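You operate a simulated robot arm through the tools that you are given. There is no shell and no other tool. Be economical: measure what you need, move in short steps, check, and stop when the job is done.

Carry out the task below with a simulated robot arm. There is one attempt and no reset: what you move stays moved.

TASK
Pump the teal ball up to 5 psi.
Fine: Fit the nozzle on its valve, set the dial, then press start; afterwards put the nozzle back on its stand and the dial at 0.
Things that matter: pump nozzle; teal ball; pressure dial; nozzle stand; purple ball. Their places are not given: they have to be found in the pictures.

It is judged by the outcome, as a careful person would: the job done as asked, and still so three seconds after it is handed in. It fails if anything else is knocked over, pushed out of place, dropped, spilled or broken.

THE ROBOT
A 6-joint arm with a two-finger parallel gripper, fixed in place. Base frame: the origin is at the foot of the arm, x ahead of it, y to its left, z up. Lengths are in m, angles in degrees, forces in N, time in s.
With the tool pointing down near the work surface it reaches from about 0.26 to 0.68 m from the base axis. Its first joint turns from -66.0 to 66.0 degrees. Payload 2.9 kg.
Tool frame: the origin (TCP) lies between the finger pads and is the grasp point; the fingertips stand 0.03 m ahead of it; z points along the fingers, y is the line along which they close. The gripper opens to 0.11 m. The fingers are 0.02 m wide and 0.01 m thick; the gripper's body (0.048 by 0.112 m) begins 0.055 m behind the TCP.
Orientation is that of the tool frame in the base frame, as a unit quaternion [w, x, y, z]. With the fingers straight down and closing along the base's y, the tool's x points along the base's -x, its y along +y and its z along -z.

THE INTERFACE
- The arm moves only by the tool nudge_tool. Its argument "targets" is a list of rows, each an object of numbers (a shift or turn left out is 0, a gripper value left out holds the last): "tx", "ty", "tz": the shift along the base's x, y, z in m; "rx", "ry", "rz": the turn, a rotation vector about the base's x, y, z in degrees; "grip": the finger opening in m, from 0 to 0.11. In form: [{"tx": .., "ty": .., "tz": .., "rx": .., "ry": .., "rz": .., "grip": ..}, ...]. A call has 1 to 20 rows; each row is the pose to reach, as a shift and turn from the pose commanded when the call began. A row lasts 0.2 s, in which the tool goes at most 0.05 m and 8.6 degrees; a call with a longer step from one row to the next is refused whole, and so is a gripper value outside its range. A pose out of reach is approached as far as the arm can. The call stops where the force on the tool passes 70 N (or 10 N more than at its start, if that is more) or the arm is blocked; 0.2 s more then pass. The fingers move at their own pace (about 0.108 m/s each) and stop on an object; they squeeze with about 34 N. The grip force told is the motor's: it shows also when the fingers shut on nothing. Time passes only in rows, and 0.2 s behind the last, so rows that repeat a pose let the fingers close. It gives the time, the measured TCP pose, the force on the tool (base axes), the opening and the grip force at its end, in the units of the frame above (readings bear some noise), and new pictures: "show" is both (left out), scene, wrist or none.
- Cameras (640 x 400 px; columns grow to the right, rows downward): "scene" is fixed at [0.0947, 0.4495, 1.3988]; the picture's right is [-0.55, -0.83, 0.00], its down [-0.36, 0.24, -0.90] and it looks along [0.75, -0.50, -0.43] (base axes); focal length 322 px, centre (320, 200). "wrist" rides on the gripper at [-0.036, 0, -0.057] in the tool frame; the picture's right is [0.00, -1.00, 0.00], its down [0.97, 0.00, -0.24] and it looks along [0.24, 0.00, 0.97] (tool axes); focal length 218 px, centre (320, 200).
- pixel_to_xyz(camera, pixels): for up to 12 pixels [column, row] of the newest picture of that camera ("zoom" is the newest enlarged one), the place [x, y, z] in the base frame of the surface seen there, good to about 0.002 m. No time passes.
- zoom(camera, box): a new picture of the part [left, top, right, bottom] of that camera's present view, enlarged. No time passes.
- hand_in(): hands the job in; it is judged then, once.

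Work in short steps. Measure before you move; look again where a grasp or a placing could have gone wrong, and mend it. You have 80 turns and 120 pictures in all, the two below and enlarged ones among them. Open the gripper and draw the arm clear of the work before you hand the job in, unless the task says otherwise; then end with one line.

The tools are called by a JSON object that holds its "name" and its "arguments". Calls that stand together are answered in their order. nudge_tool: Moves the arm, as the interface text tells. Its arguments: {"type":"object","properties":{"targets":{"type":"array","items":{"type":"object","properties":{"tx":{"type":"number"},"ty":{"type":"number"},"tz":{"type":"number"},"rx":{"type":"number"},"ry":{"type":"number"},"rz":{"type":"number"},"grip":{"type":"number"}}}},"show":{"type":"string","enum":["both","scene","wrist","none"]}},"required":["targets"]} The other tools are called the same way: pixel_to_xyz (camera, pixels) gives the place of the surface under pixels of a picture; zoom (camera, box) takes an enlarged picture of a part of a camera's view; hand_in () hands the job in.

At the start:

```text
clock: 0.0
tcp_pos: [0.3419, 0.1729, 1.2055]
tool_rot: [0.0, 0.0, 1.0, 0.001]
ft_force: [-0.8, 0.4, -0.4]
width: 0.1103
finger_force: 0.0
```

scene: 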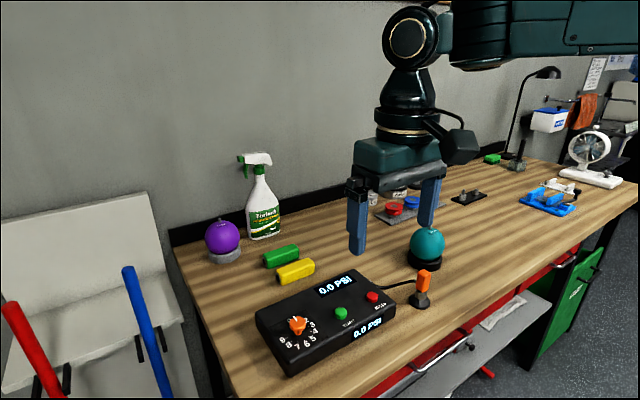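
wrist: 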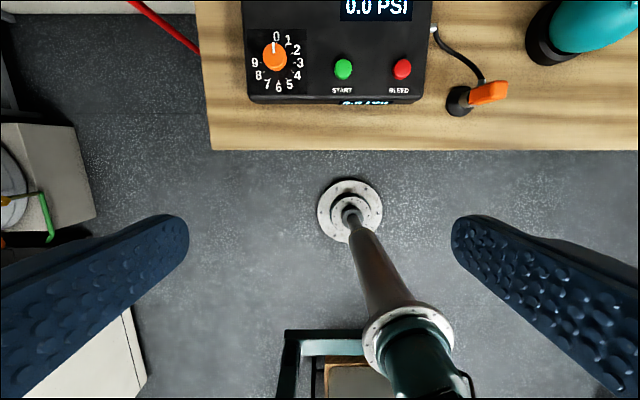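

The scene shows the pump box, the orange nozzle on its stand (~422,285), and the teal ball (~428,245). I'll zoom in on these.

{"name": "zoom", "arguments": {"camera": "scene", "box": [360, 210, 480, 320]}}

{"name": "pixel_to_xyz", "arguments": {"camera": "scene", "pixels": [[424, 272], [423, 285], [420, 300], [428, 232], [428, 245], [425, 265], [298, 325], [341, 313], [372, 296], [222, 238]]}}

{"name": "zoom", "arguments": {"camera": "wrist", "box": [400, 0, 640, 150]}}

{"name": "pixel_to_xyz", "arguments": {"camera": "wrist", "pixels": [[489, 92], [475, 93], [505, 89], [459, 98], [275, 55], [343, 68], [403, 68], [590, 20], [545, 40]]}}

```text
3.64 times, centred on (420, 265) of scene
```

zoom: 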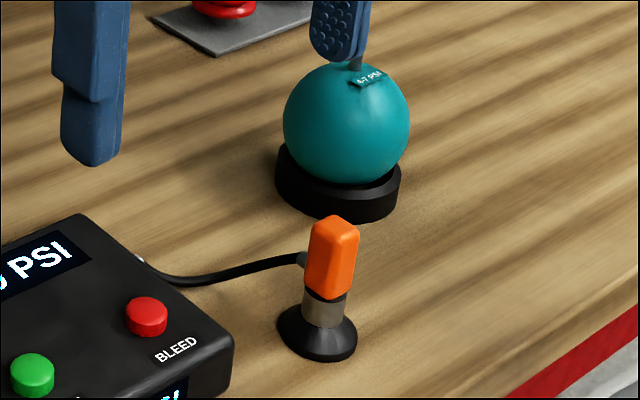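

```text
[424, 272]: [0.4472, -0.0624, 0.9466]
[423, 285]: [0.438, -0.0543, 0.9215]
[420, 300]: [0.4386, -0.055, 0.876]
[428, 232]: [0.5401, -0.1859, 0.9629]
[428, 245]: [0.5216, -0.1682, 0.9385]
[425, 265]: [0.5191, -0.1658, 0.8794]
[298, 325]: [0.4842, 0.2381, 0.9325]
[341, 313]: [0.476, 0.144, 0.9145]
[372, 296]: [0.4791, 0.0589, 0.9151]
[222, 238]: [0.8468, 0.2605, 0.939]
```

```text
2.67 times, centred on (520, 75) of wrist
```

zoom: 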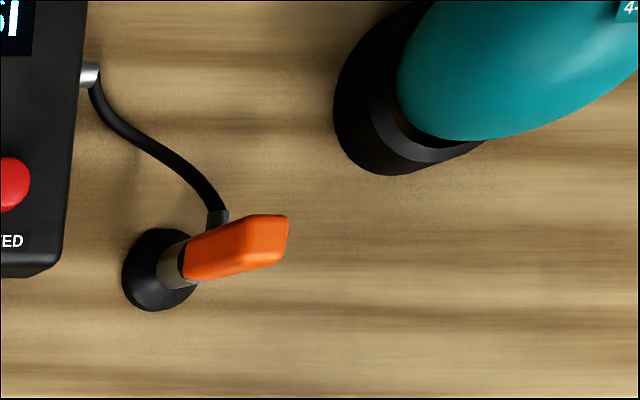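

```text
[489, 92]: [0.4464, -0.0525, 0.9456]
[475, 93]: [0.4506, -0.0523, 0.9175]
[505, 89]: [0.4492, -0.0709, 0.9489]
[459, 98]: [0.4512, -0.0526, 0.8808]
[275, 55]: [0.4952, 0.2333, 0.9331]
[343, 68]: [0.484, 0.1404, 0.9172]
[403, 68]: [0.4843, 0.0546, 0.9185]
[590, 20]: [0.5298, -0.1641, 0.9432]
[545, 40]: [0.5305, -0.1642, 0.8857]
```

Moving over the ball/nozzle at height to see both from above.

{"name": "nudge_tool", "arguments": {"targets": [{"tx": 0.02, "ty": -0.042}, {"tx": 0.04, "ty": -0.084}, {"tx": 0.06, "ty": -0.126}, {"tx": 0.08, "ty": -0.168}, {"tx": 0.1, "ty": -0.21}, {"tx": 0.12, "ty": -0.25}, {"tx": 0.14, "ty": -0.29}, {"tx": 0.14, "ty": -0.29}]}}

```text
clock: 1.8
tcp_pos: [0.4786, -0.1188, 1.2061]
tool_rot: [-0.001, -0.001, 1.0, 0.0]
ft_force: [-0.4, 0.1, 0.0]
width: 0.1097
finger_force: 0.0
```

scene: 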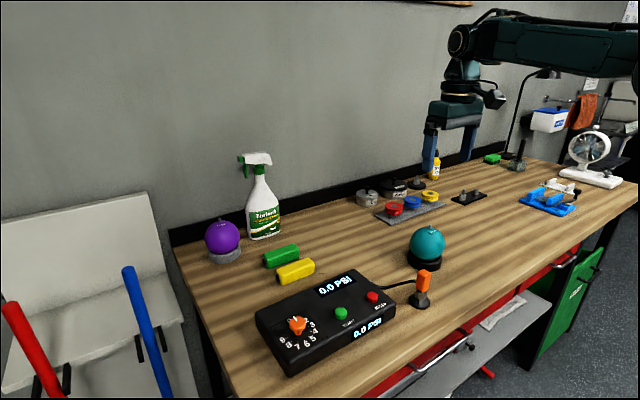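
wrist: 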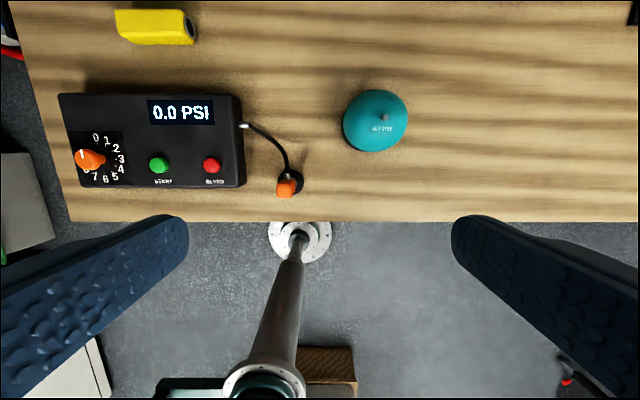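

Zooming in on the ball top, nozzle, and dial.

{"name": "zoom", "arguments": {"camera": "wrist", "box": [260, 80, 420, 210]}}

{"name": "pixel_to_xyz", "arguments": {"camera": "wrist", "pixels": [[385, 117], [384, 114], [381, 129], [392, 124], [375, 122], [347, 120], [405, 120], [287, 188], [95, 158], [290, 182], [284, 174]]}}

{"name": "zoom", "arguments": {"camera": "wrist", "box": [50, 90, 250, 200]}}

{"name": "zoom", "arguments": {"camera": "scene", "box": [380, 215, 460, 315]}}

```text
3.08 times, centred on (340, 145) of wrist
```

zoom: 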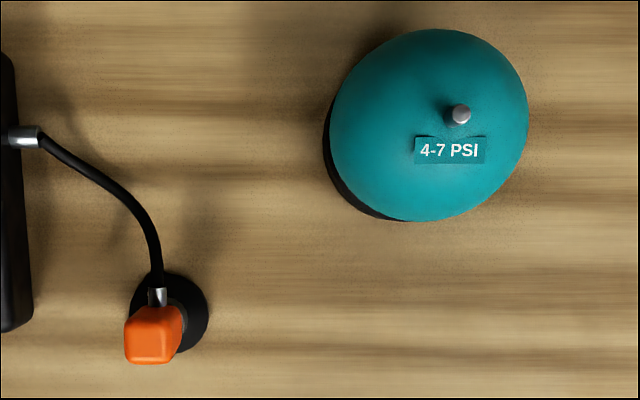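

```text
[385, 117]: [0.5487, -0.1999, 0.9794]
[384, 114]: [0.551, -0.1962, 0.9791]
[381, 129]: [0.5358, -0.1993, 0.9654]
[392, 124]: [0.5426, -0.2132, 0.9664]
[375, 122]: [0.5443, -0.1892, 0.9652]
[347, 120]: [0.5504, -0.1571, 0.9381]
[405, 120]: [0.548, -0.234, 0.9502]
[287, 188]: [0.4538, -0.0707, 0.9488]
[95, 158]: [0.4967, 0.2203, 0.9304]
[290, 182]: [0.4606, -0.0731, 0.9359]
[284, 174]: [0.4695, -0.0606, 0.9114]
```

```text
3.20 times, centred on (150, 145) of wrist
```

zoom: 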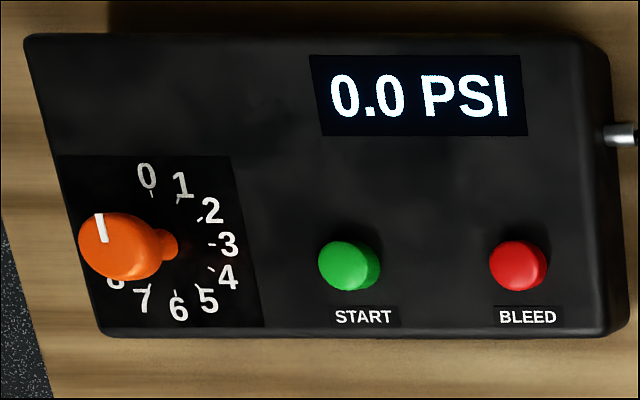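

```text
4.00 times, centred on (420, 265) of scene
```

zoom: 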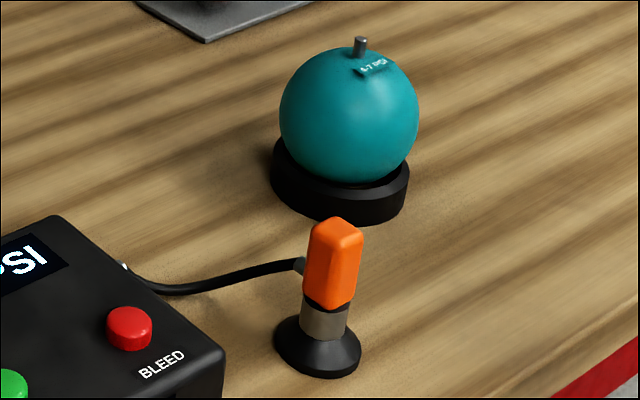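

Dial reads 0, valve is near (0.549,-0.200,0.98), nozzle top near (0.452,-0.068,0.949). I'll hover above the nozzle for precise measurement.

{"name": "nudge_tool", "arguments": {"targets": [{"tx": -0.007, "ty": 0.013, "tz": -0.04}, {"tx": -0.014, "ty": 0.026, "tz": -0.08}, {"tx": -0.02, "ty": 0.039, "tz": -0.12}, {"tx": -0.026, "ty": 0.053, "tz": -0.15}, {"tx": -0.026, "ty": 0.053, "tz": -0.15}]}}

```text
clock: 3.0
tcp_pos: [0.4579, -0.0651, 1.0556]
tool_rot: [0.0, 0.0, 1.0, 0.0]
ft_force: [-0.1, 0.9, -0.1]
width: 0.11
finger_force: 0.0
```

scene: 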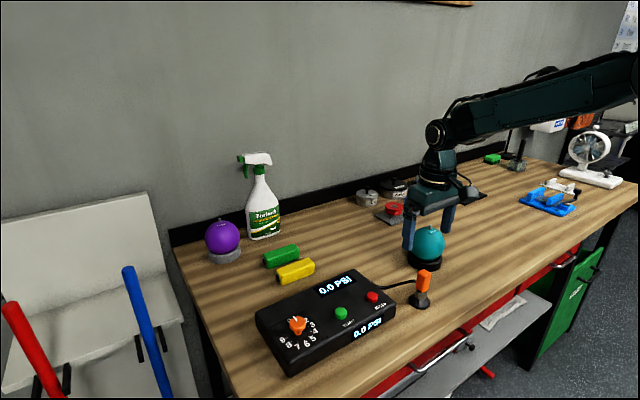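
wrist: 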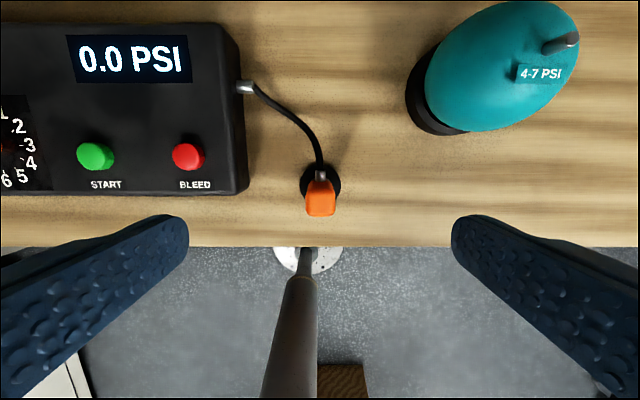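

{"name": "zoom", "arguments": {"camera": "wrist", "box": [270, 150, 370, 230]}}

{"name": "pixel_to_xyz", "arguments": {"camera": "wrist", "pixels": [[308, 208], [320, 208], [333, 208], [320, 214], [320, 196], [320, 186], [308, 186], [333, 186], [303, 182], [339, 182], [320, 176], [572, 40]]}}

```text
5.00 times, centred on (320, 190) of wrist
```

zoom: 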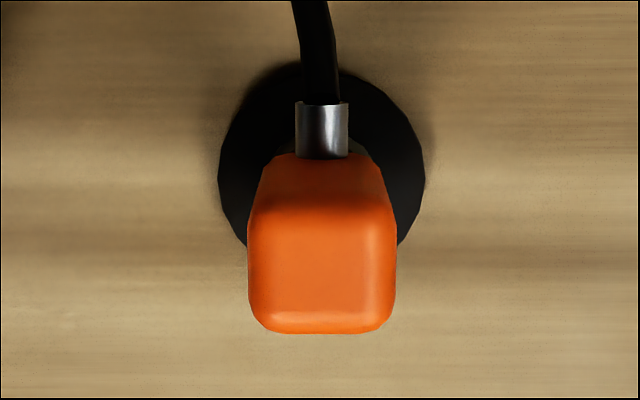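

```text
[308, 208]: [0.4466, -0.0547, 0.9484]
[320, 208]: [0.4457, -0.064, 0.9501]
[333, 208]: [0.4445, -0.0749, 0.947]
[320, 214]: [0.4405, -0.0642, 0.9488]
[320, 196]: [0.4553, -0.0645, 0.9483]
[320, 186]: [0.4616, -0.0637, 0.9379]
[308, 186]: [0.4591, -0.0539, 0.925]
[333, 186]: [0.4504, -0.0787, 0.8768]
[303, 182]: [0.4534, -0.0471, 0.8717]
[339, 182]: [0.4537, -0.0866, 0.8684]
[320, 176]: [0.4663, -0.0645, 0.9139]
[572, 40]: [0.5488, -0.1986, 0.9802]
```

Nozzle is axis-aligned: centre (0.449,-0.0645), top z 0.949. Descend with grip at 0.07 then close.

{"name": "nudge_tool", "arguments": {"targets": [{"tx": -0.009, "tz": -0.03, "grip": 0.07}, {"tx": -0.009, "tz": -0.06, "grip": 0.07}, {"tx": -0.009, "tz": -0.09}, {"tx": -0.009, "tz": -0.118}, {"tx": -0.009, "tz": -0.118}]}}

```text
clock: 4.2
tcp_pos: [0.4471, -0.0625, 0.9367]
tool_rot: [0.0, 0.001, 1.0, 0.0]
ft_force: [0.9, 0.4, 0.2]
width: 0.07
finger_force: 0.0
```

scene: 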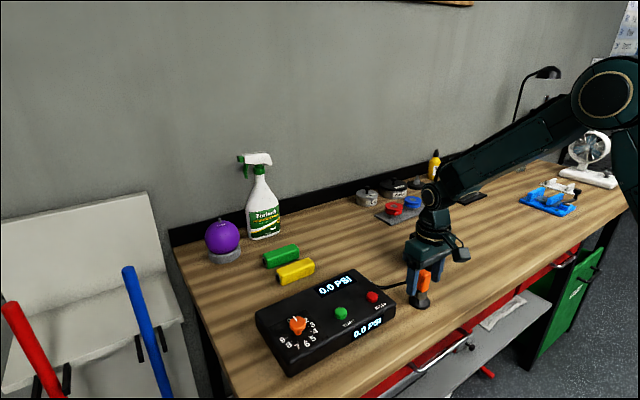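
wrist: 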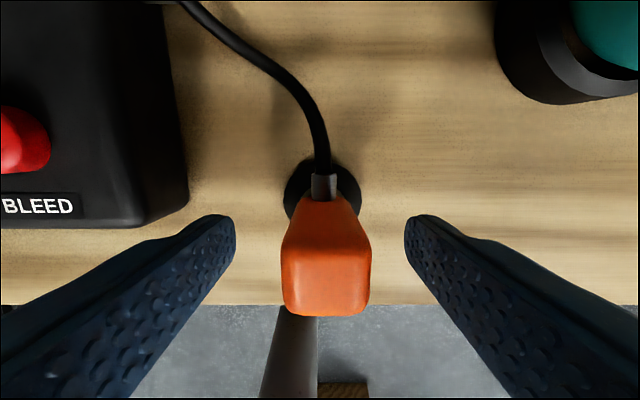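

Fingers straddle the nozzle; a 1.5 mm y-correction, then close.

{"name": "nudge_tool", "arguments": {"targets": [{"ty": -0.0015, "tx": 0.001, "grip": 0.07}, {"ty": -0.0015, "tx": 0.001, "grip": 0.02}, {"ty": -0.0015, "tx": 0.001, "grip": 0.01}, {"ty": -0.0015, "tx": 0.001, "grip": 0.01}]}}

```text
clock: 5.2
tcp_pos: [0.4463, -0.065, 0.9375]
tool_rot: [0.0, 0.0, 1.0, -0.001]
ft_force: [-0.5, 0.7, -0.3]
width: 0.0234
finger_force: 33.9
```

scene: 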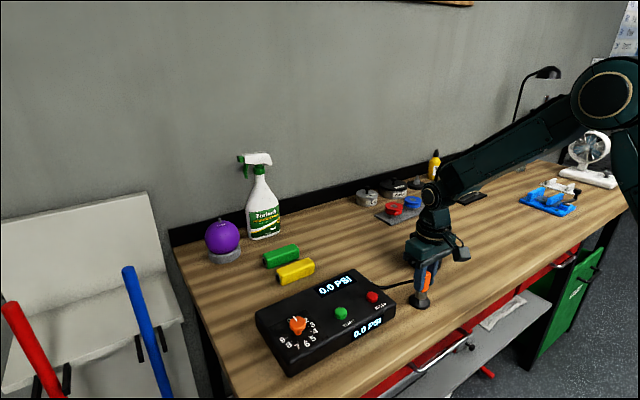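
wrist: 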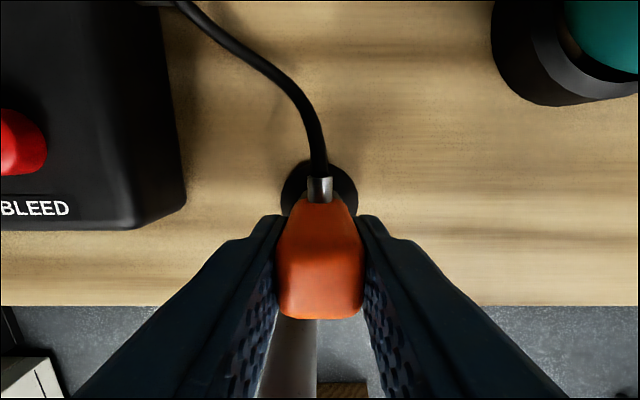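

Gripped at 23 mm width. Lift straight up slowly.

{"name": "nudge_tool", "arguments": {"targets": [{"tz": 0.015}, {"tz": 0.03}, {"tz": 0.06}, {"tz": 0.09}, {"tz": 0.12}, {"tz": 0.12}]}}

{"name": "zoom", "arguments": {"camera": "scene", "box": [380, 190, 500, 320]}}

```text
clock: 6.6
tcp_pos: [0.4476, -0.0665, 1.0564]
tool_rot: [0.0, 0.0, 1.0, -0.001]
ft_force: [-0.6, 0.1, -0.5]
width: 0.0234
finger_force: 34.1
```

scene: 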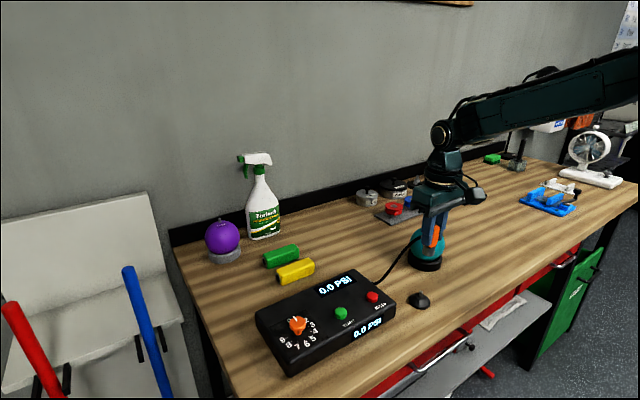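
wrist: 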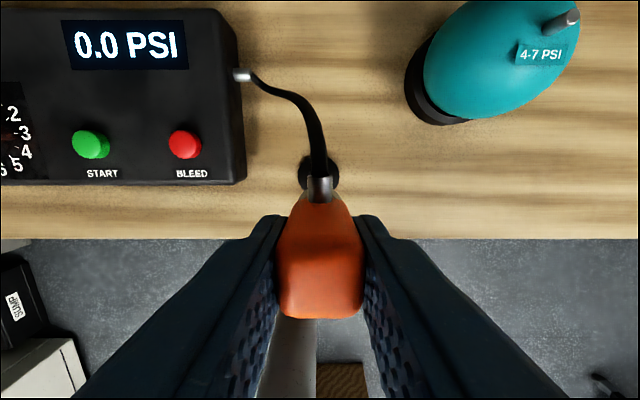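

```text
3.08 times, centred on (440, 255) of scene
```

zoom: 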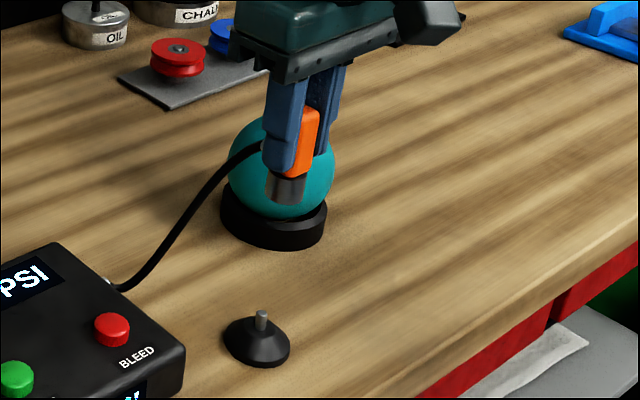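

Nozzle lifted, stand peg exposed. Measure peg and sleeve position.

{"name": "pixel_to_xyz", "arguments": {"camera": "zoom", "pixels": [[261, 313], [261, 320], [261, 328], [288, 188], [285, 202], [258, 360], [232, 335], [290, 350], [300, 130]]}}

{"name": "pixel_to_xyz", "arguments": {"camera": "wrist", "pixels": [[574, 17], [570, 14], [548, 25], [303, 176], [338, 176], [319, 158], [577, 20]]}}

{"name": "zoom", "arguments": {"camera": "wrist", "box": [480, 0, 600, 75]}}

```text
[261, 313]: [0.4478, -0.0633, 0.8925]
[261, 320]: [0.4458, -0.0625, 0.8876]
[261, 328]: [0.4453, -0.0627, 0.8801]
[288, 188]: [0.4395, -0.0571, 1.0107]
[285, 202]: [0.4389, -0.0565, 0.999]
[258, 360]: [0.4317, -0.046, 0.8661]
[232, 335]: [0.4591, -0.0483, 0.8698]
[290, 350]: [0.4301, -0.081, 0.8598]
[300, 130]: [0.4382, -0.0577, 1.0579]
```

```text
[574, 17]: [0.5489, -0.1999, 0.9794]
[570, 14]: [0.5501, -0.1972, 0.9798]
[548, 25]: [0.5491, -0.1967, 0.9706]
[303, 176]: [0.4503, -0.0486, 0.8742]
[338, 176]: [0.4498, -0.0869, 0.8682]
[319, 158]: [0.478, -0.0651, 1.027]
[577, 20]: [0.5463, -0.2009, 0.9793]
```

```text
5.33 times, centred on (540, 38) of wrist
```

zoom: 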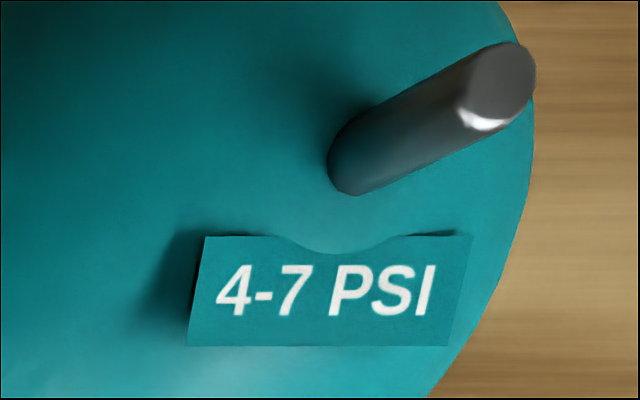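

Valve top centre ≈ (0.5495,-0.1995,0.980); stand peg ≈ (0.4495,-0.065,0.892). Seat height should then be TCP z ≈ 1.0255. Move to hover over the valve.

{"name": "nudge_tool", "arguments": {"targets": [{"tx": 0.0, "ty": 0.0, "tz": 0.02}, {"tx": 0.025, "ty": -0.034, "tz": 0.02}, {"tx": 0.05, "ty": -0.067, "tz": 0.02}, {"tx": 0.075, "ty": -0.1, "tz": 0.02}, {"tx": 0.1005, "ty": -0.134, "tz": 0.02}, {"tx": 0.1005, "ty": -0.134, "tz": 0.0}, {"tx": 0.1005, "ty": -0.134, "tz": -0.004}, {"tx": 0.1005, "ty": -0.134, "tz": -0.004}]}}

{"name": "zoom", "arguments": {"camera": "scene", "box": [395, 190, 475, 270]}}

```text
clock: 8.4
tcp_pos: [0.5466, -0.1997, 1.0517]
tool_rot: [0.0, 0.0, 1.0, 0.001]
ft_force: [0.4, -0.2, -1.1]
width: 0.0235
finger_force: 34.2
```

scene: 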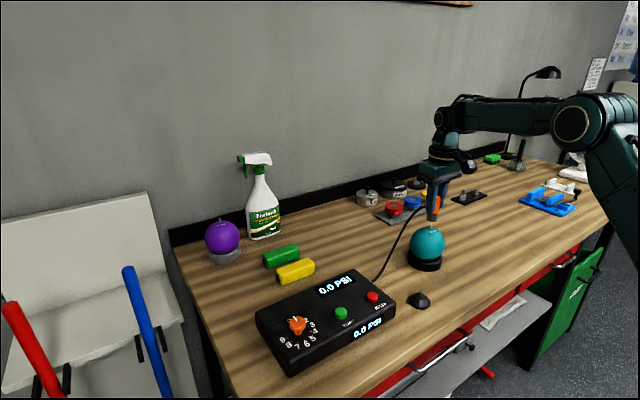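
wrist: 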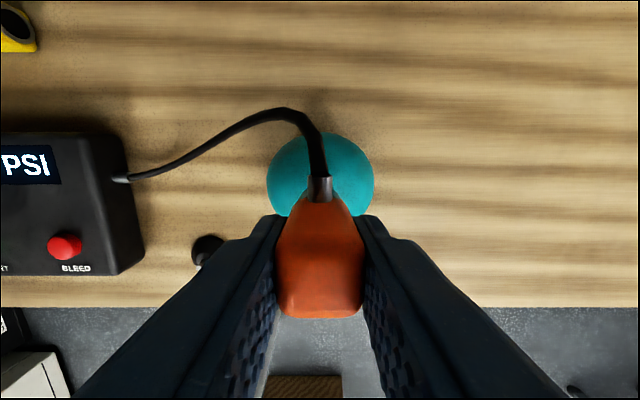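

```text
5.00 times, centred on (435, 230) of scene
```

zoom: 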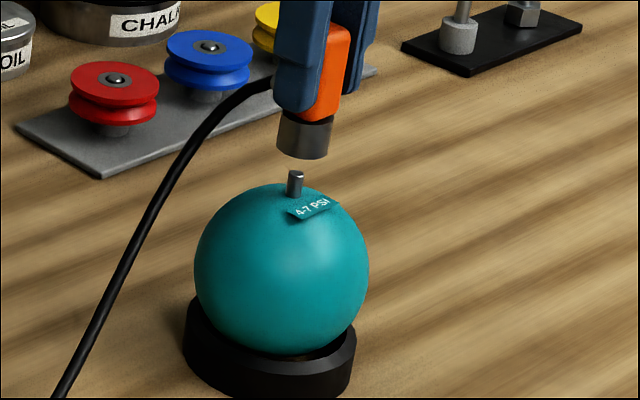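

{"name": "pixel_to_xyz", "arguments": {"camera": "zoom", "pixels": [[302, 140], [302, 152], [280, 140], [325, 145], [296, 173], [295, 185], [296, 191], [315, 165]]}}

{"name": "pixel_to_xyz", "arguments": {"camera": "wrist", "pixels": [[267, 180], [374, 180], [320, 134], [208, 250]]}}

{"name": "zoom", "arguments": {"camera": "scene", "box": [415, 210, 450, 235]}}

```text
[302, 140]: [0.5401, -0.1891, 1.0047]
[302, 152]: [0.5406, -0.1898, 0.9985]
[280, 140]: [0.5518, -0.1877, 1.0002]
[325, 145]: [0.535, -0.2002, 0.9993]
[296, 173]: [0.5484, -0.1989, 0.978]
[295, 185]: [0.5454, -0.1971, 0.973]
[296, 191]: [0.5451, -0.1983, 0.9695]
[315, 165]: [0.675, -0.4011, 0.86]
```

```text
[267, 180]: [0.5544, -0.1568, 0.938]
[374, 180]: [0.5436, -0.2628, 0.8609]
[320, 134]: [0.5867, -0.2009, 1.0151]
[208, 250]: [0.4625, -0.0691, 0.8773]
```

```text
16.00 times, centred on (432, 222) of scene
```

zoom: 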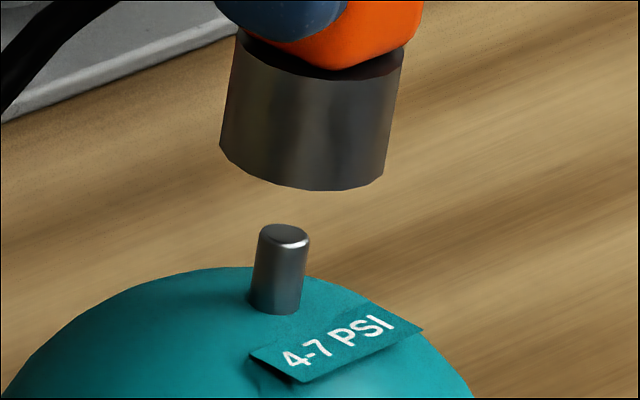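

Sleeve roughly above valve. For a precise reference, zoom on the bare stand peg and valve from the same camera.

{"name": "zoom", "arguments": {"camera": "wrist", "box": [185, 230, 233, 260]}}

{"name": "pixel_to_xyz", "arguments": {"camera": "scene", "pixels": [[429.7, 224.2], [429.3, 226.5], [429.7, 223.9]]}}

{"name": "zoom", "arguments": {"camera": "scene", "box": [400, 285, 440, 310]}}

```text
13.33 times, centred on (209, 245) of wrist
```

zoom: 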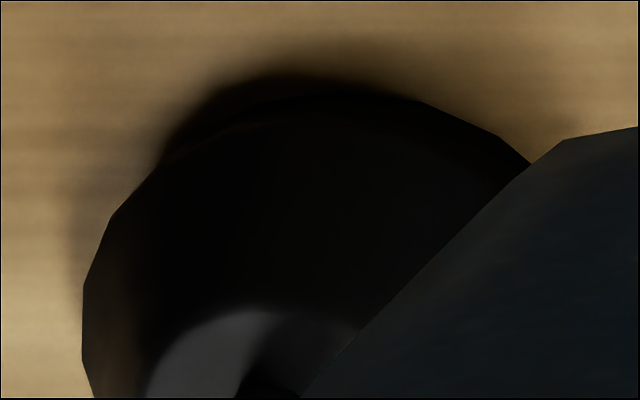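

```text
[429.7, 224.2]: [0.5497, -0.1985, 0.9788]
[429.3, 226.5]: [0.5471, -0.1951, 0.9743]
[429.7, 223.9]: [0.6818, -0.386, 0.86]
```

```text
16.00 times, centred on (420, 298) of scene
```

zoom: 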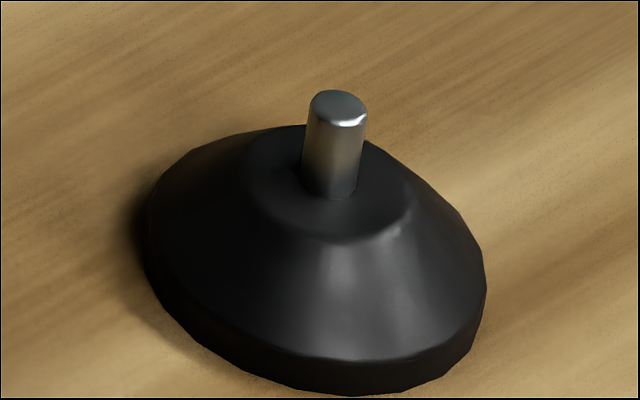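

{"name": "pixel_to_xyz", "arguments": {"camera": "zoom", "pixels": [[339, 107], [330, 102], [348, 110], [339, 98], [335, 140], [330, 180], [335, 160], [300, 215], [350, 230]]}}

{"name": "zoom", "arguments": {"camera": "scene", "box": [415, 210, 450, 235]}}

{"name": "pixel_to_xyz", "arguments": {"camera": "zoom", "pixels": [[284, 236], [275, 233], [292, 240], [284, 230], [279, 265], [275, 295], [277, 280], [305, 100], [300, 130], [303, 160], [303, 180], [303, 186]]}}

```text
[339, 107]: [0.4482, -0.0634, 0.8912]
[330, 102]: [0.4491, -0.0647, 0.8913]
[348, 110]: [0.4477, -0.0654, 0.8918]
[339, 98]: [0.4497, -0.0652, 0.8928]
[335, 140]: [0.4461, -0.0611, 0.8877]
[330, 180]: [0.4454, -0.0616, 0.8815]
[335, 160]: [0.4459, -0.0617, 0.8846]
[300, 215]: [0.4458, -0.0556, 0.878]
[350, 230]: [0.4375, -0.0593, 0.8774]
```

```text
16.00 times, centred on (432, 222) of scene
```

zoom: 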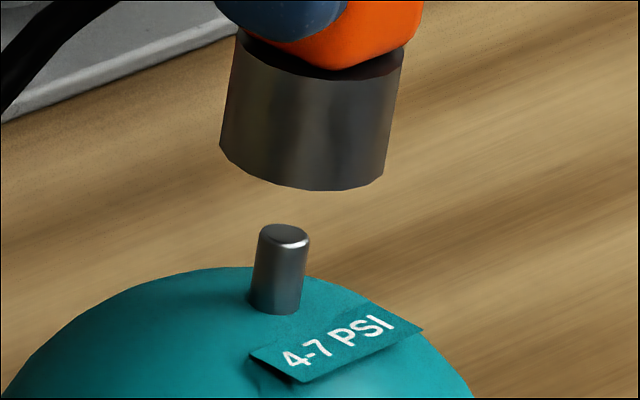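

```text
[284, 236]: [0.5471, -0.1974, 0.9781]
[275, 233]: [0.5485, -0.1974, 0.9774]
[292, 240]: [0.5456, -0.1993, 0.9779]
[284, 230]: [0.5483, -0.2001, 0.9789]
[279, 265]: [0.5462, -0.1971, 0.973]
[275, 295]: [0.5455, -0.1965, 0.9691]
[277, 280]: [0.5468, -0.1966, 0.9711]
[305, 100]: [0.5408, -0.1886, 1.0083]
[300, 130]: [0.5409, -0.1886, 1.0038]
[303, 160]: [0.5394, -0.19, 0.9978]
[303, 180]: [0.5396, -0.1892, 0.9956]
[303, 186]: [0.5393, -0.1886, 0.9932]
```

Peg→valve offset measured (0.0995,-0.1345,0.0864), matching my shift within 1 mm. Lower by 29 mm onto the valve in small steps.

{"name": "nudge_tool", "arguments": {"targets": [{"tz": -0.01}, {"tz": -0.016}, {"tz": -0.02}, {"tz": -0.024}, {"tz": -0.027}, {"tz": -0.0295}, {"tz": -0.0295}]}}

{"name": "zoom", "arguments": {"camera": "scene", "box": [395, 190, 475, 270]}}

```text
clock: 10.0
tcp_pos: [0.5483, -0.1988, 1.0237]
tool_rot: [0.001, 0.0, 1.0, 0.0]
ft_force: [-0.7, 0.0, 5.6]
width: 0.0232
finger_force: 33.7
```

scene: 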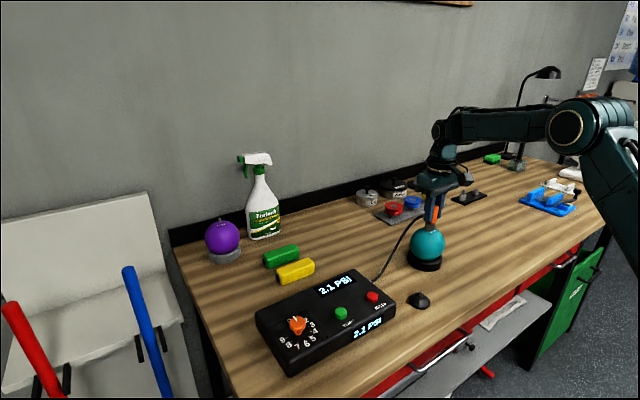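
wrist: 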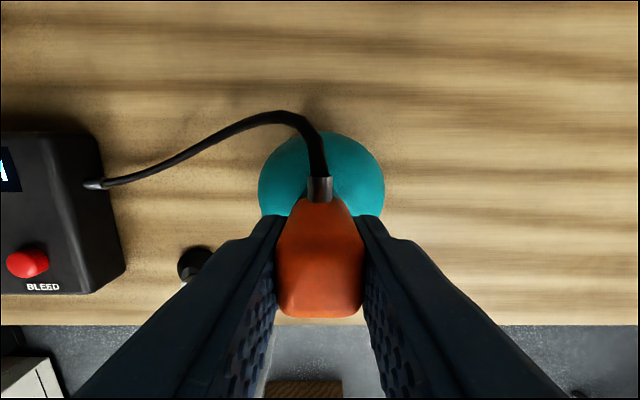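

```text
5.00 times, centred on (435, 230) of scene
```

zoom: 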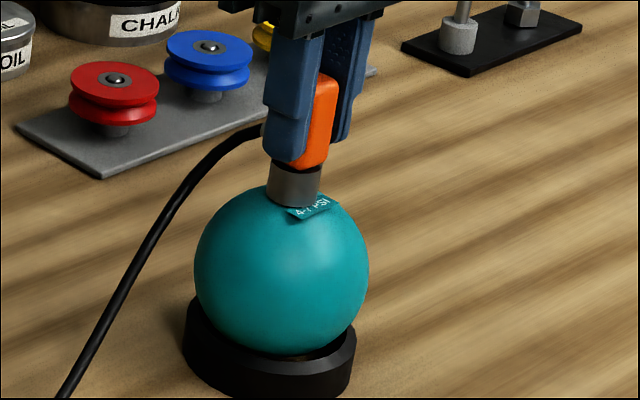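

Fitted: the gauge now reads 2.1 PSI. Release and rise straight up.

{"name": "nudge_tool", "arguments": {"targets": [{"grip": 0.06}, {"grip": 0.06}, {"tz": 0.03}, {"tz": 0.07}, {"tz": 0.11}, {"tz": 0.11}]}}

{"name": "zoom", "arguments": {"camera": "scene", "box": [395, 190, 475, 270]}}

```text
clock: 11.4
tcp_pos: [0.5471, -0.1993, 1.135]
tool_rot: [0.0, 0.0, 1.0, 0.0]
ft_force: [0.4, -0.1, -0.7]
width: 0.0602
finger_force: 0.0
```

scene: 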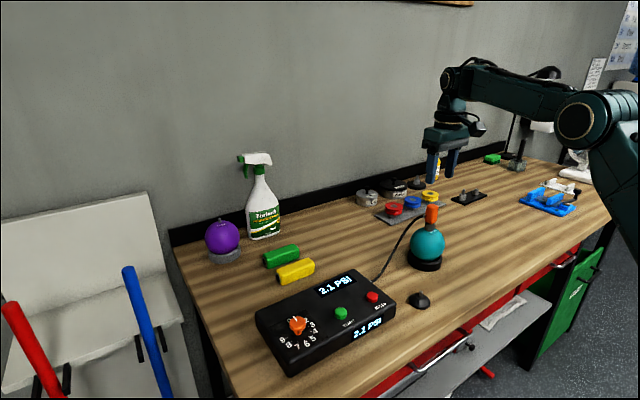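
wrist: 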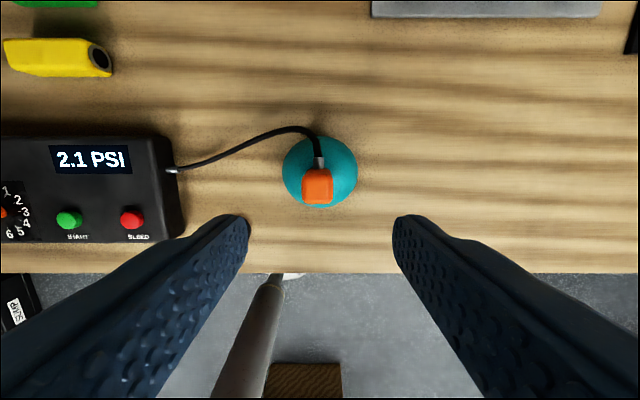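

```text
5.00 times, centred on (435, 230) of scene
```

zoom: 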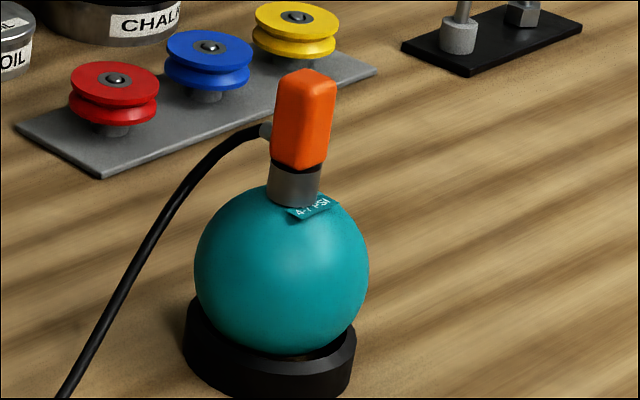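

Nozzle stays on. Move over the dial (≈0.49, 0.235).

{"name": "nudge_tool", "arguments": {"targets": [{"tx": -0.006, "ty": 0.045}, {"tx": -0.012, "ty": 0.09}, {"tx": -0.018, "ty": 0.135}, {"tx": -0.024, "ty": 0.18}, {"tx": -0.03, "ty": 0.225}, {"tx": -0.036, "ty": 0.27}, {"tx": -0.042, "ty": 0.315}, {"tx": -0.048, "ty": 0.36}, {"tx": -0.054, "ty": 0.4}, {"tx": -0.06, "ty": 0.434, "tz": -0.03}, {"tx": -0.06, "ty": 0.434, "tz": -0.075}, {"tx": -0.06, "ty": 0.434, "tz": -0.075}]}}

{"name": "zoom", "arguments": {"camera": "wrist", "box": [240, 120, 400, 260]}}

{"name": "zoom", "arguments": {"camera": "scene", "box": [260, 290, 340, 360]}}

```text
clock: 14.0
tcp_pos: [0.4867, 0.2327, 1.0571]
tool_rot: [-0.001, 0.0, 1.0, 0.0]
ft_force: [0.2, 0.0, -0.6]
width: 0.0599
finger_force: 0.0
```

scene: 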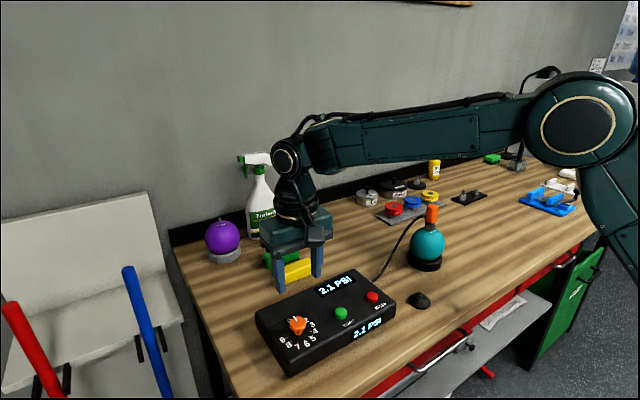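
wrist: 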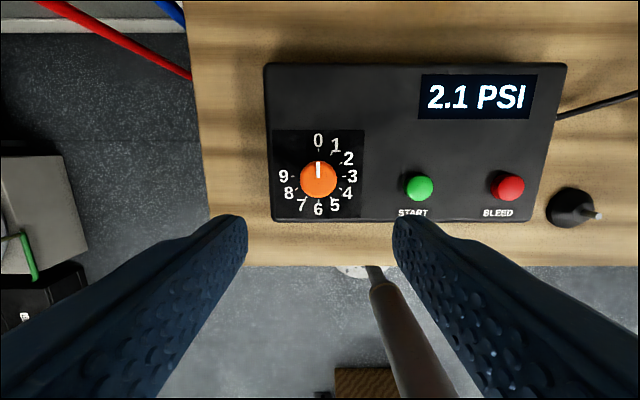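

```text
2.86 times, centred on (320, 190) of wrist
```

zoom: 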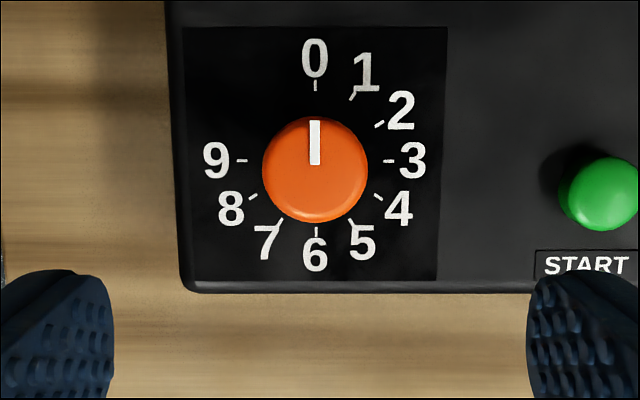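

```text
5.71 times, centred on (300, 325) of scene
```

zoom: 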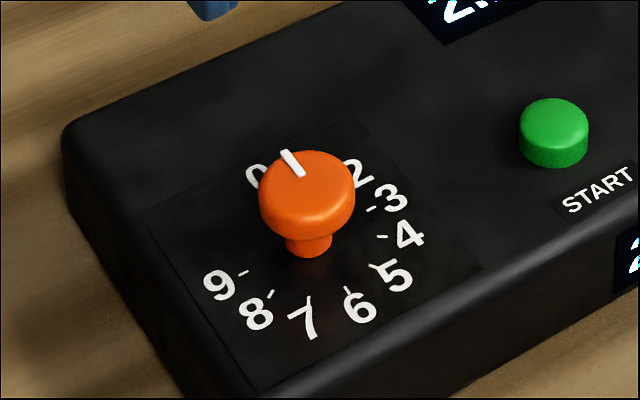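

Each mark is 30°; 5 is at 150° clockwise from above. Measure knob centre and box surface.

{"name": "pixel_to_xyz", "arguments": {"camera": "wrist", "pixels": [[318, 180], [302, 180], [335, 180], [318, 163], [318, 195], [345, 135], [420, 188], [420, 205], [509, 188], [290, 215]]}}

{"name": "pixel_to_xyz", "arguments": {"camera": "zoom", "pixels": [[308, 185], [305, 220], [308, 235], [308, 254], [300, 280], [555, 115]]}}

```text
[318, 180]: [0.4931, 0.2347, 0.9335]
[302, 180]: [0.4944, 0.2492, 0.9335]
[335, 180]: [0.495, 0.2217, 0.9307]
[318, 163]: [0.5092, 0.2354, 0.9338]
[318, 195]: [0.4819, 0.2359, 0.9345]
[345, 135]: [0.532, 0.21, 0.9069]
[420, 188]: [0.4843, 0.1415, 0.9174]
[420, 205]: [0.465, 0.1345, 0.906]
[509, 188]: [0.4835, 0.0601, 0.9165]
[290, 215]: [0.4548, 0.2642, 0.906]
```

```text
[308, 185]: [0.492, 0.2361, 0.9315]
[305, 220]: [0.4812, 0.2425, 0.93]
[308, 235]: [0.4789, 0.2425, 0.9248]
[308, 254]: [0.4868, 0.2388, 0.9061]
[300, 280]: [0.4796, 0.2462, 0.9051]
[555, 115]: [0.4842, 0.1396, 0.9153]
```

Knob centre (0.4945,0.2355), cap z 0.919–0.9335, box top 0.906. Pre-rotate +75° and descend to TCP z 0.943.

{"name": "nudge_tool", "arguments": {"targets": [{"tx": 0.002, "tz": 0, "rz": 8.4}, {"tx": 0.004, "rz": 16.8}, {"tx": 0.006, "ty": 0.001, "rz": 25.2}, {"tx": 0.006, "ty": 0.001, "rz": 33.6}, {"tx": 0.006, "ty": 0.001, "rz": 42}, {"tx": 0.006, "ty": 0.001, "rz": 50.4}, {"tx": 0.006, "ty": 0.001, "rz": 58.8}, {"tx": 0.006, "ty": 0.001, "rz": 67.2}, {"tx": 0.006, "ty": 0.001, "rz": 75}, {"tx": 0.006, "ty": 0.001, "tz": -0.04, "rz": 75}, {"tx": 0.006, "ty": 0.001, "tz": -0.08, "rz": 75}, {"tx": 0.006, "ty": 0.001, "tz": -0.1, "rz": 75}, {"tx": 0.006, "ty": 0.001, "tz": -0.116, "rz": 75}, {"tx": 0.006, "ty": 0.001, "tz": -0.116, "rz": 75}]}}

```text
clock: 17.0
tcp_pos: [0.494, 0.2344, 0.9416]
tool_rot: [0.0, -0.609, 0.793, 0.0]
ft_force: [-0.3, 0.0, 0.1]
width: 0.06
finger_force: 0.1
```

scene: 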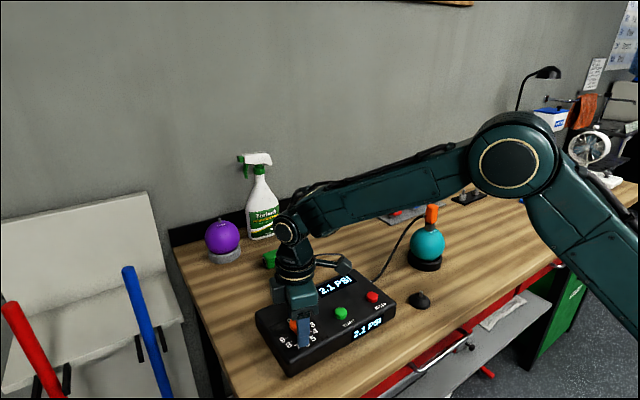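
wrist: 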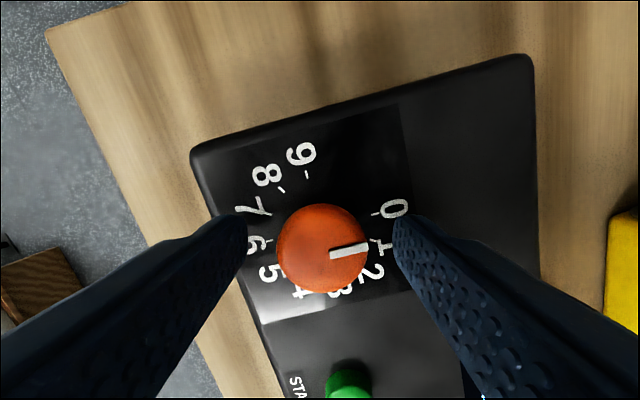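

Fingers straddle the knob, well centred. Close and turn -150° (clockwise).

{"name": "nudge_tool", "arguments": {"targets": [{"grip": 0.02}, {"grip": 0.02}, {"rz": -8}, {"rz": -16}, {"rz": -24}, {"rz": -30}, {"rz": -30}]}}

{"name": "zoom", "arguments": {"camera": "wrist", "box": [200, 120, 440, 320]}}

```text
clock: 18.6
tcp_pos: [0.4944, 0.2341, 0.9416]
tool_rot: [-0.001, -0.382, 0.924, 0.001]
ft_force: [18.0, -2.2, -23.5]
width: 0.0313
finger_force: 45.3
```

scene: 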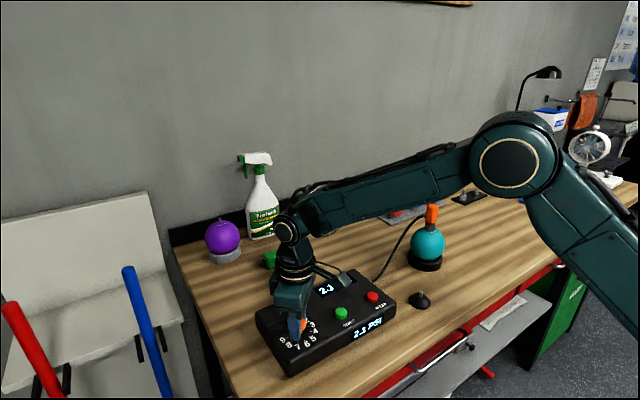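
wrist: 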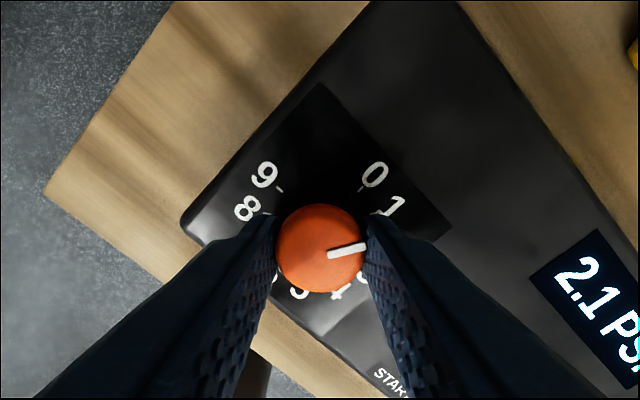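

```text
2.00 times, centred on (320, 220) of wrist
```

zoom: 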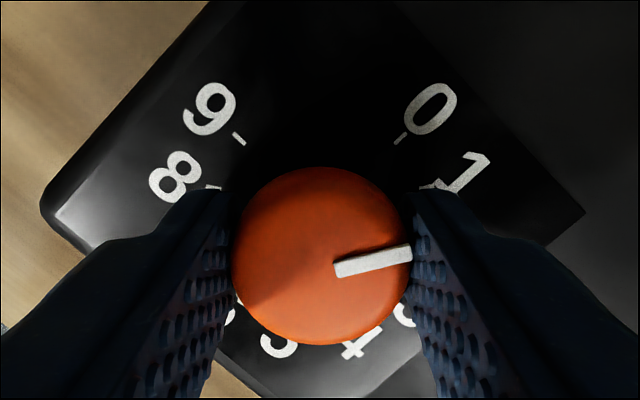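

Knob follows the gripper (now at 1). Some lateral force, acceptable; continue another -120°.

{"name": "nudge_tool", "arguments": {"targets": [{"rz": -8}, {"rz": -16}, {"rz": -24}, {"rz": -32}, {"rz": -40}, {"rz": -48}, {"rz": -56}, {"rz": -64}, {"rz": -72}, {"rz": -80}, {"rz": -88}, {"rz": -96}, {"rz": -104}, {"rz": -112}, {"rz": -120}, {"rz": -120}]}}

{"name": "zoom", "arguments": {"camera": "wrist", "box": [200, 120, 440, 320]}}

```text
clock: 22.0
tcp_pos: [0.4959, 0.2364, 0.9419]
tool_rot: [0.001, 0.61, 0.792, 0.0]
ft_force: [22.4, -5.5, -26.9]
width: 0.0316
finger_force: 45.4
```

scene: 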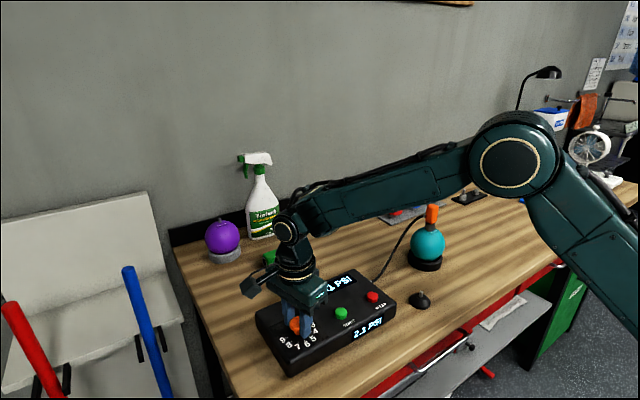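
wrist: 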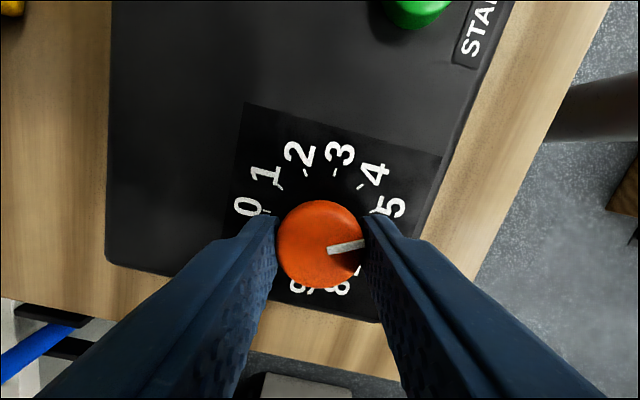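

```text
2.00 times, centred on (320, 220) of wrist
```

zoom: 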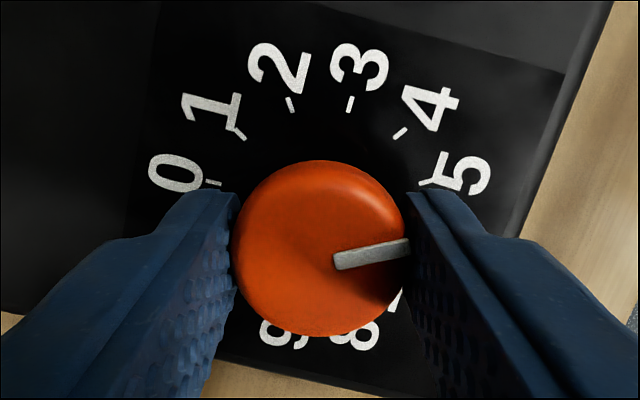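

Pointer looks to be at 5. Open, rise, and rotate back upright to verify.

{"name": "nudge_tool", "arguments": {"targets": [{"grip": 0.06}, {"grip": 0.06}, {"tz": 0.04}, {"tz": 0.08}, {"tz": 0.116, "rz": 8}, {"tz": 0.116, "rz": 16}, {"tz": 0.116, "rz": 24}, {"tz": 0.116, "rz": 32}, {"tz": 0.116, "rz": 40}, {"tz": 0.116, "rz": 48}, {"tz": 0.116, "rz": 56}, {"tz": 0.116, "rz": 64}, {"tz": 0.116, "rz": 72}, {"tz": 0.116, "rz": 75}, {"tz": 0.116, "rz": 75}]}}

{"name": "zoom", "arguments": {"camera": "wrist", "box": [240, 120, 400, 260]}}

```text
clock: 25.2
tcp_pos: [0.4946, 0.2345, 1.0587]
tool_rot: [0.0, -0.001, 1.0, 0.001]
ft_force: [-0.2, 0.2, -0.7]
width: 0.0599
finger_force: 0.1
```

scene: 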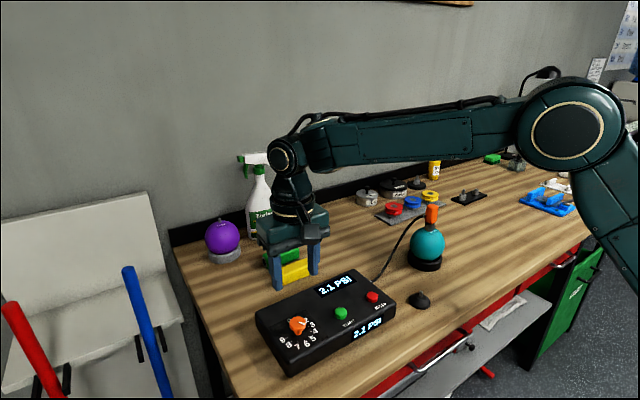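
wrist: 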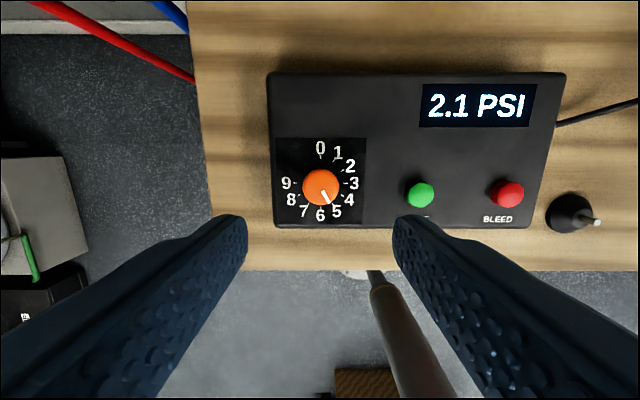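

```text
2.86 times, centred on (320, 190) of wrist
```

zoom: 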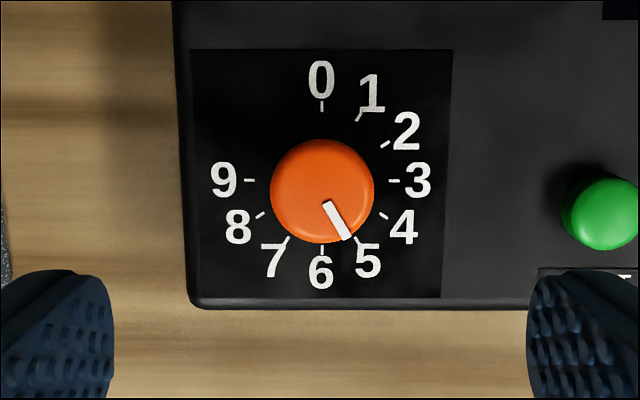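

Dial at 5. Close the fingers and approach the START button (0.484,0.1405,0.917).

{"name": "nudge_tool", "arguments": {"targets": [{"ty": -0.04, "tx": -0.005, "grip": 0.0}, {"ty": -0.08, "tx": -0.0104}, {"ty": -0.095, "tx": -0.0104, "tz": -0.03}, {"ty": -0.095, "tx": -0.0104, "tz": -0.07}, {"ty": -0.095, "tx": -0.0104, "tz": -0.1}, {"ty": -0.095, "tx": -0.0104, "tz": -0.107}, {"ty": -0.095, "tx": -0.0104, "tz": -0.107}]}}

{"name": "zoom", "arguments": {"camera": "scene", "box": [300, 265, 390, 345]}}

```text
clock: 26.8
tcp_pos: [0.4845, 0.1399, 0.952]
tool_rot: [-0.001, -0.001, 1.0, 0.0]
ft_force: [-0.1, -0.4, -0.2]
width: 0.0001
finger_force: 34.2
```

scene: 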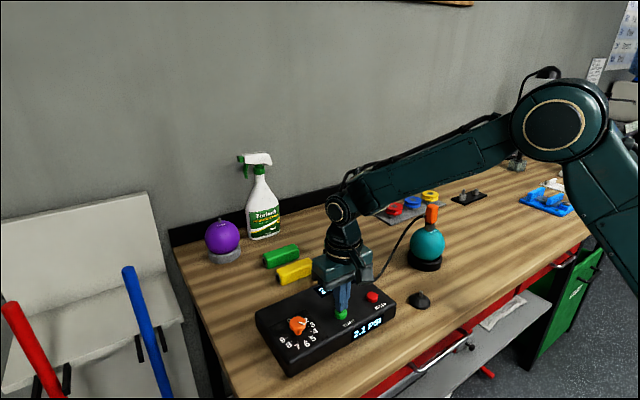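
wrist: 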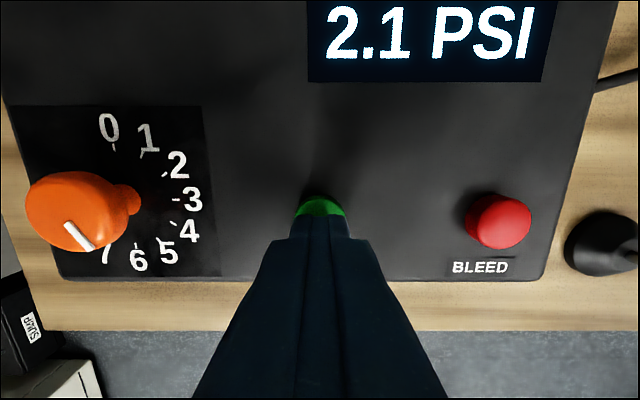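

```text
5.00 times, centred on (345, 305) of scene
```

zoom: 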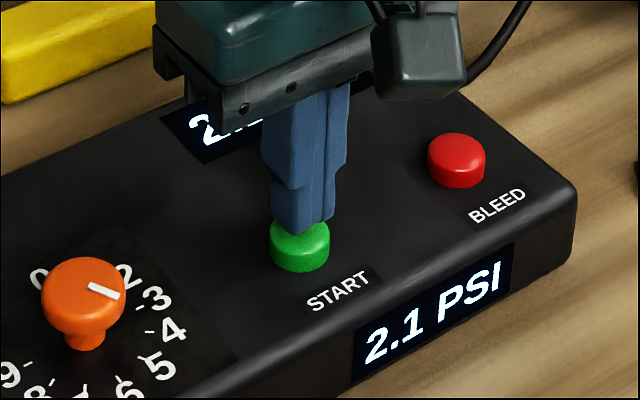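

Fingertips are right over the button. Press down by a few mm.

{"name": "nudge_tool", "arguments": {"targets": [{"tz": -0.004}, {"tz": -0.006}, {"tz": -0.008}, {"tz": -0.009}], "show": "wrist"}}

```text
clock: 27.8
tcp_pos: [0.4838, 0.1409, 0.9427]
tool_rot: [0.001, 0.0, 1.0, -0.001]
ft_force: [0.4, -0.1, 1.0]
width: 0.0
finger_force: 33.8
```

wrist: 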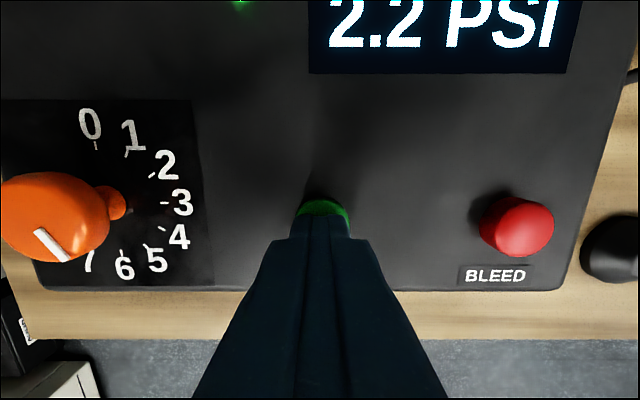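

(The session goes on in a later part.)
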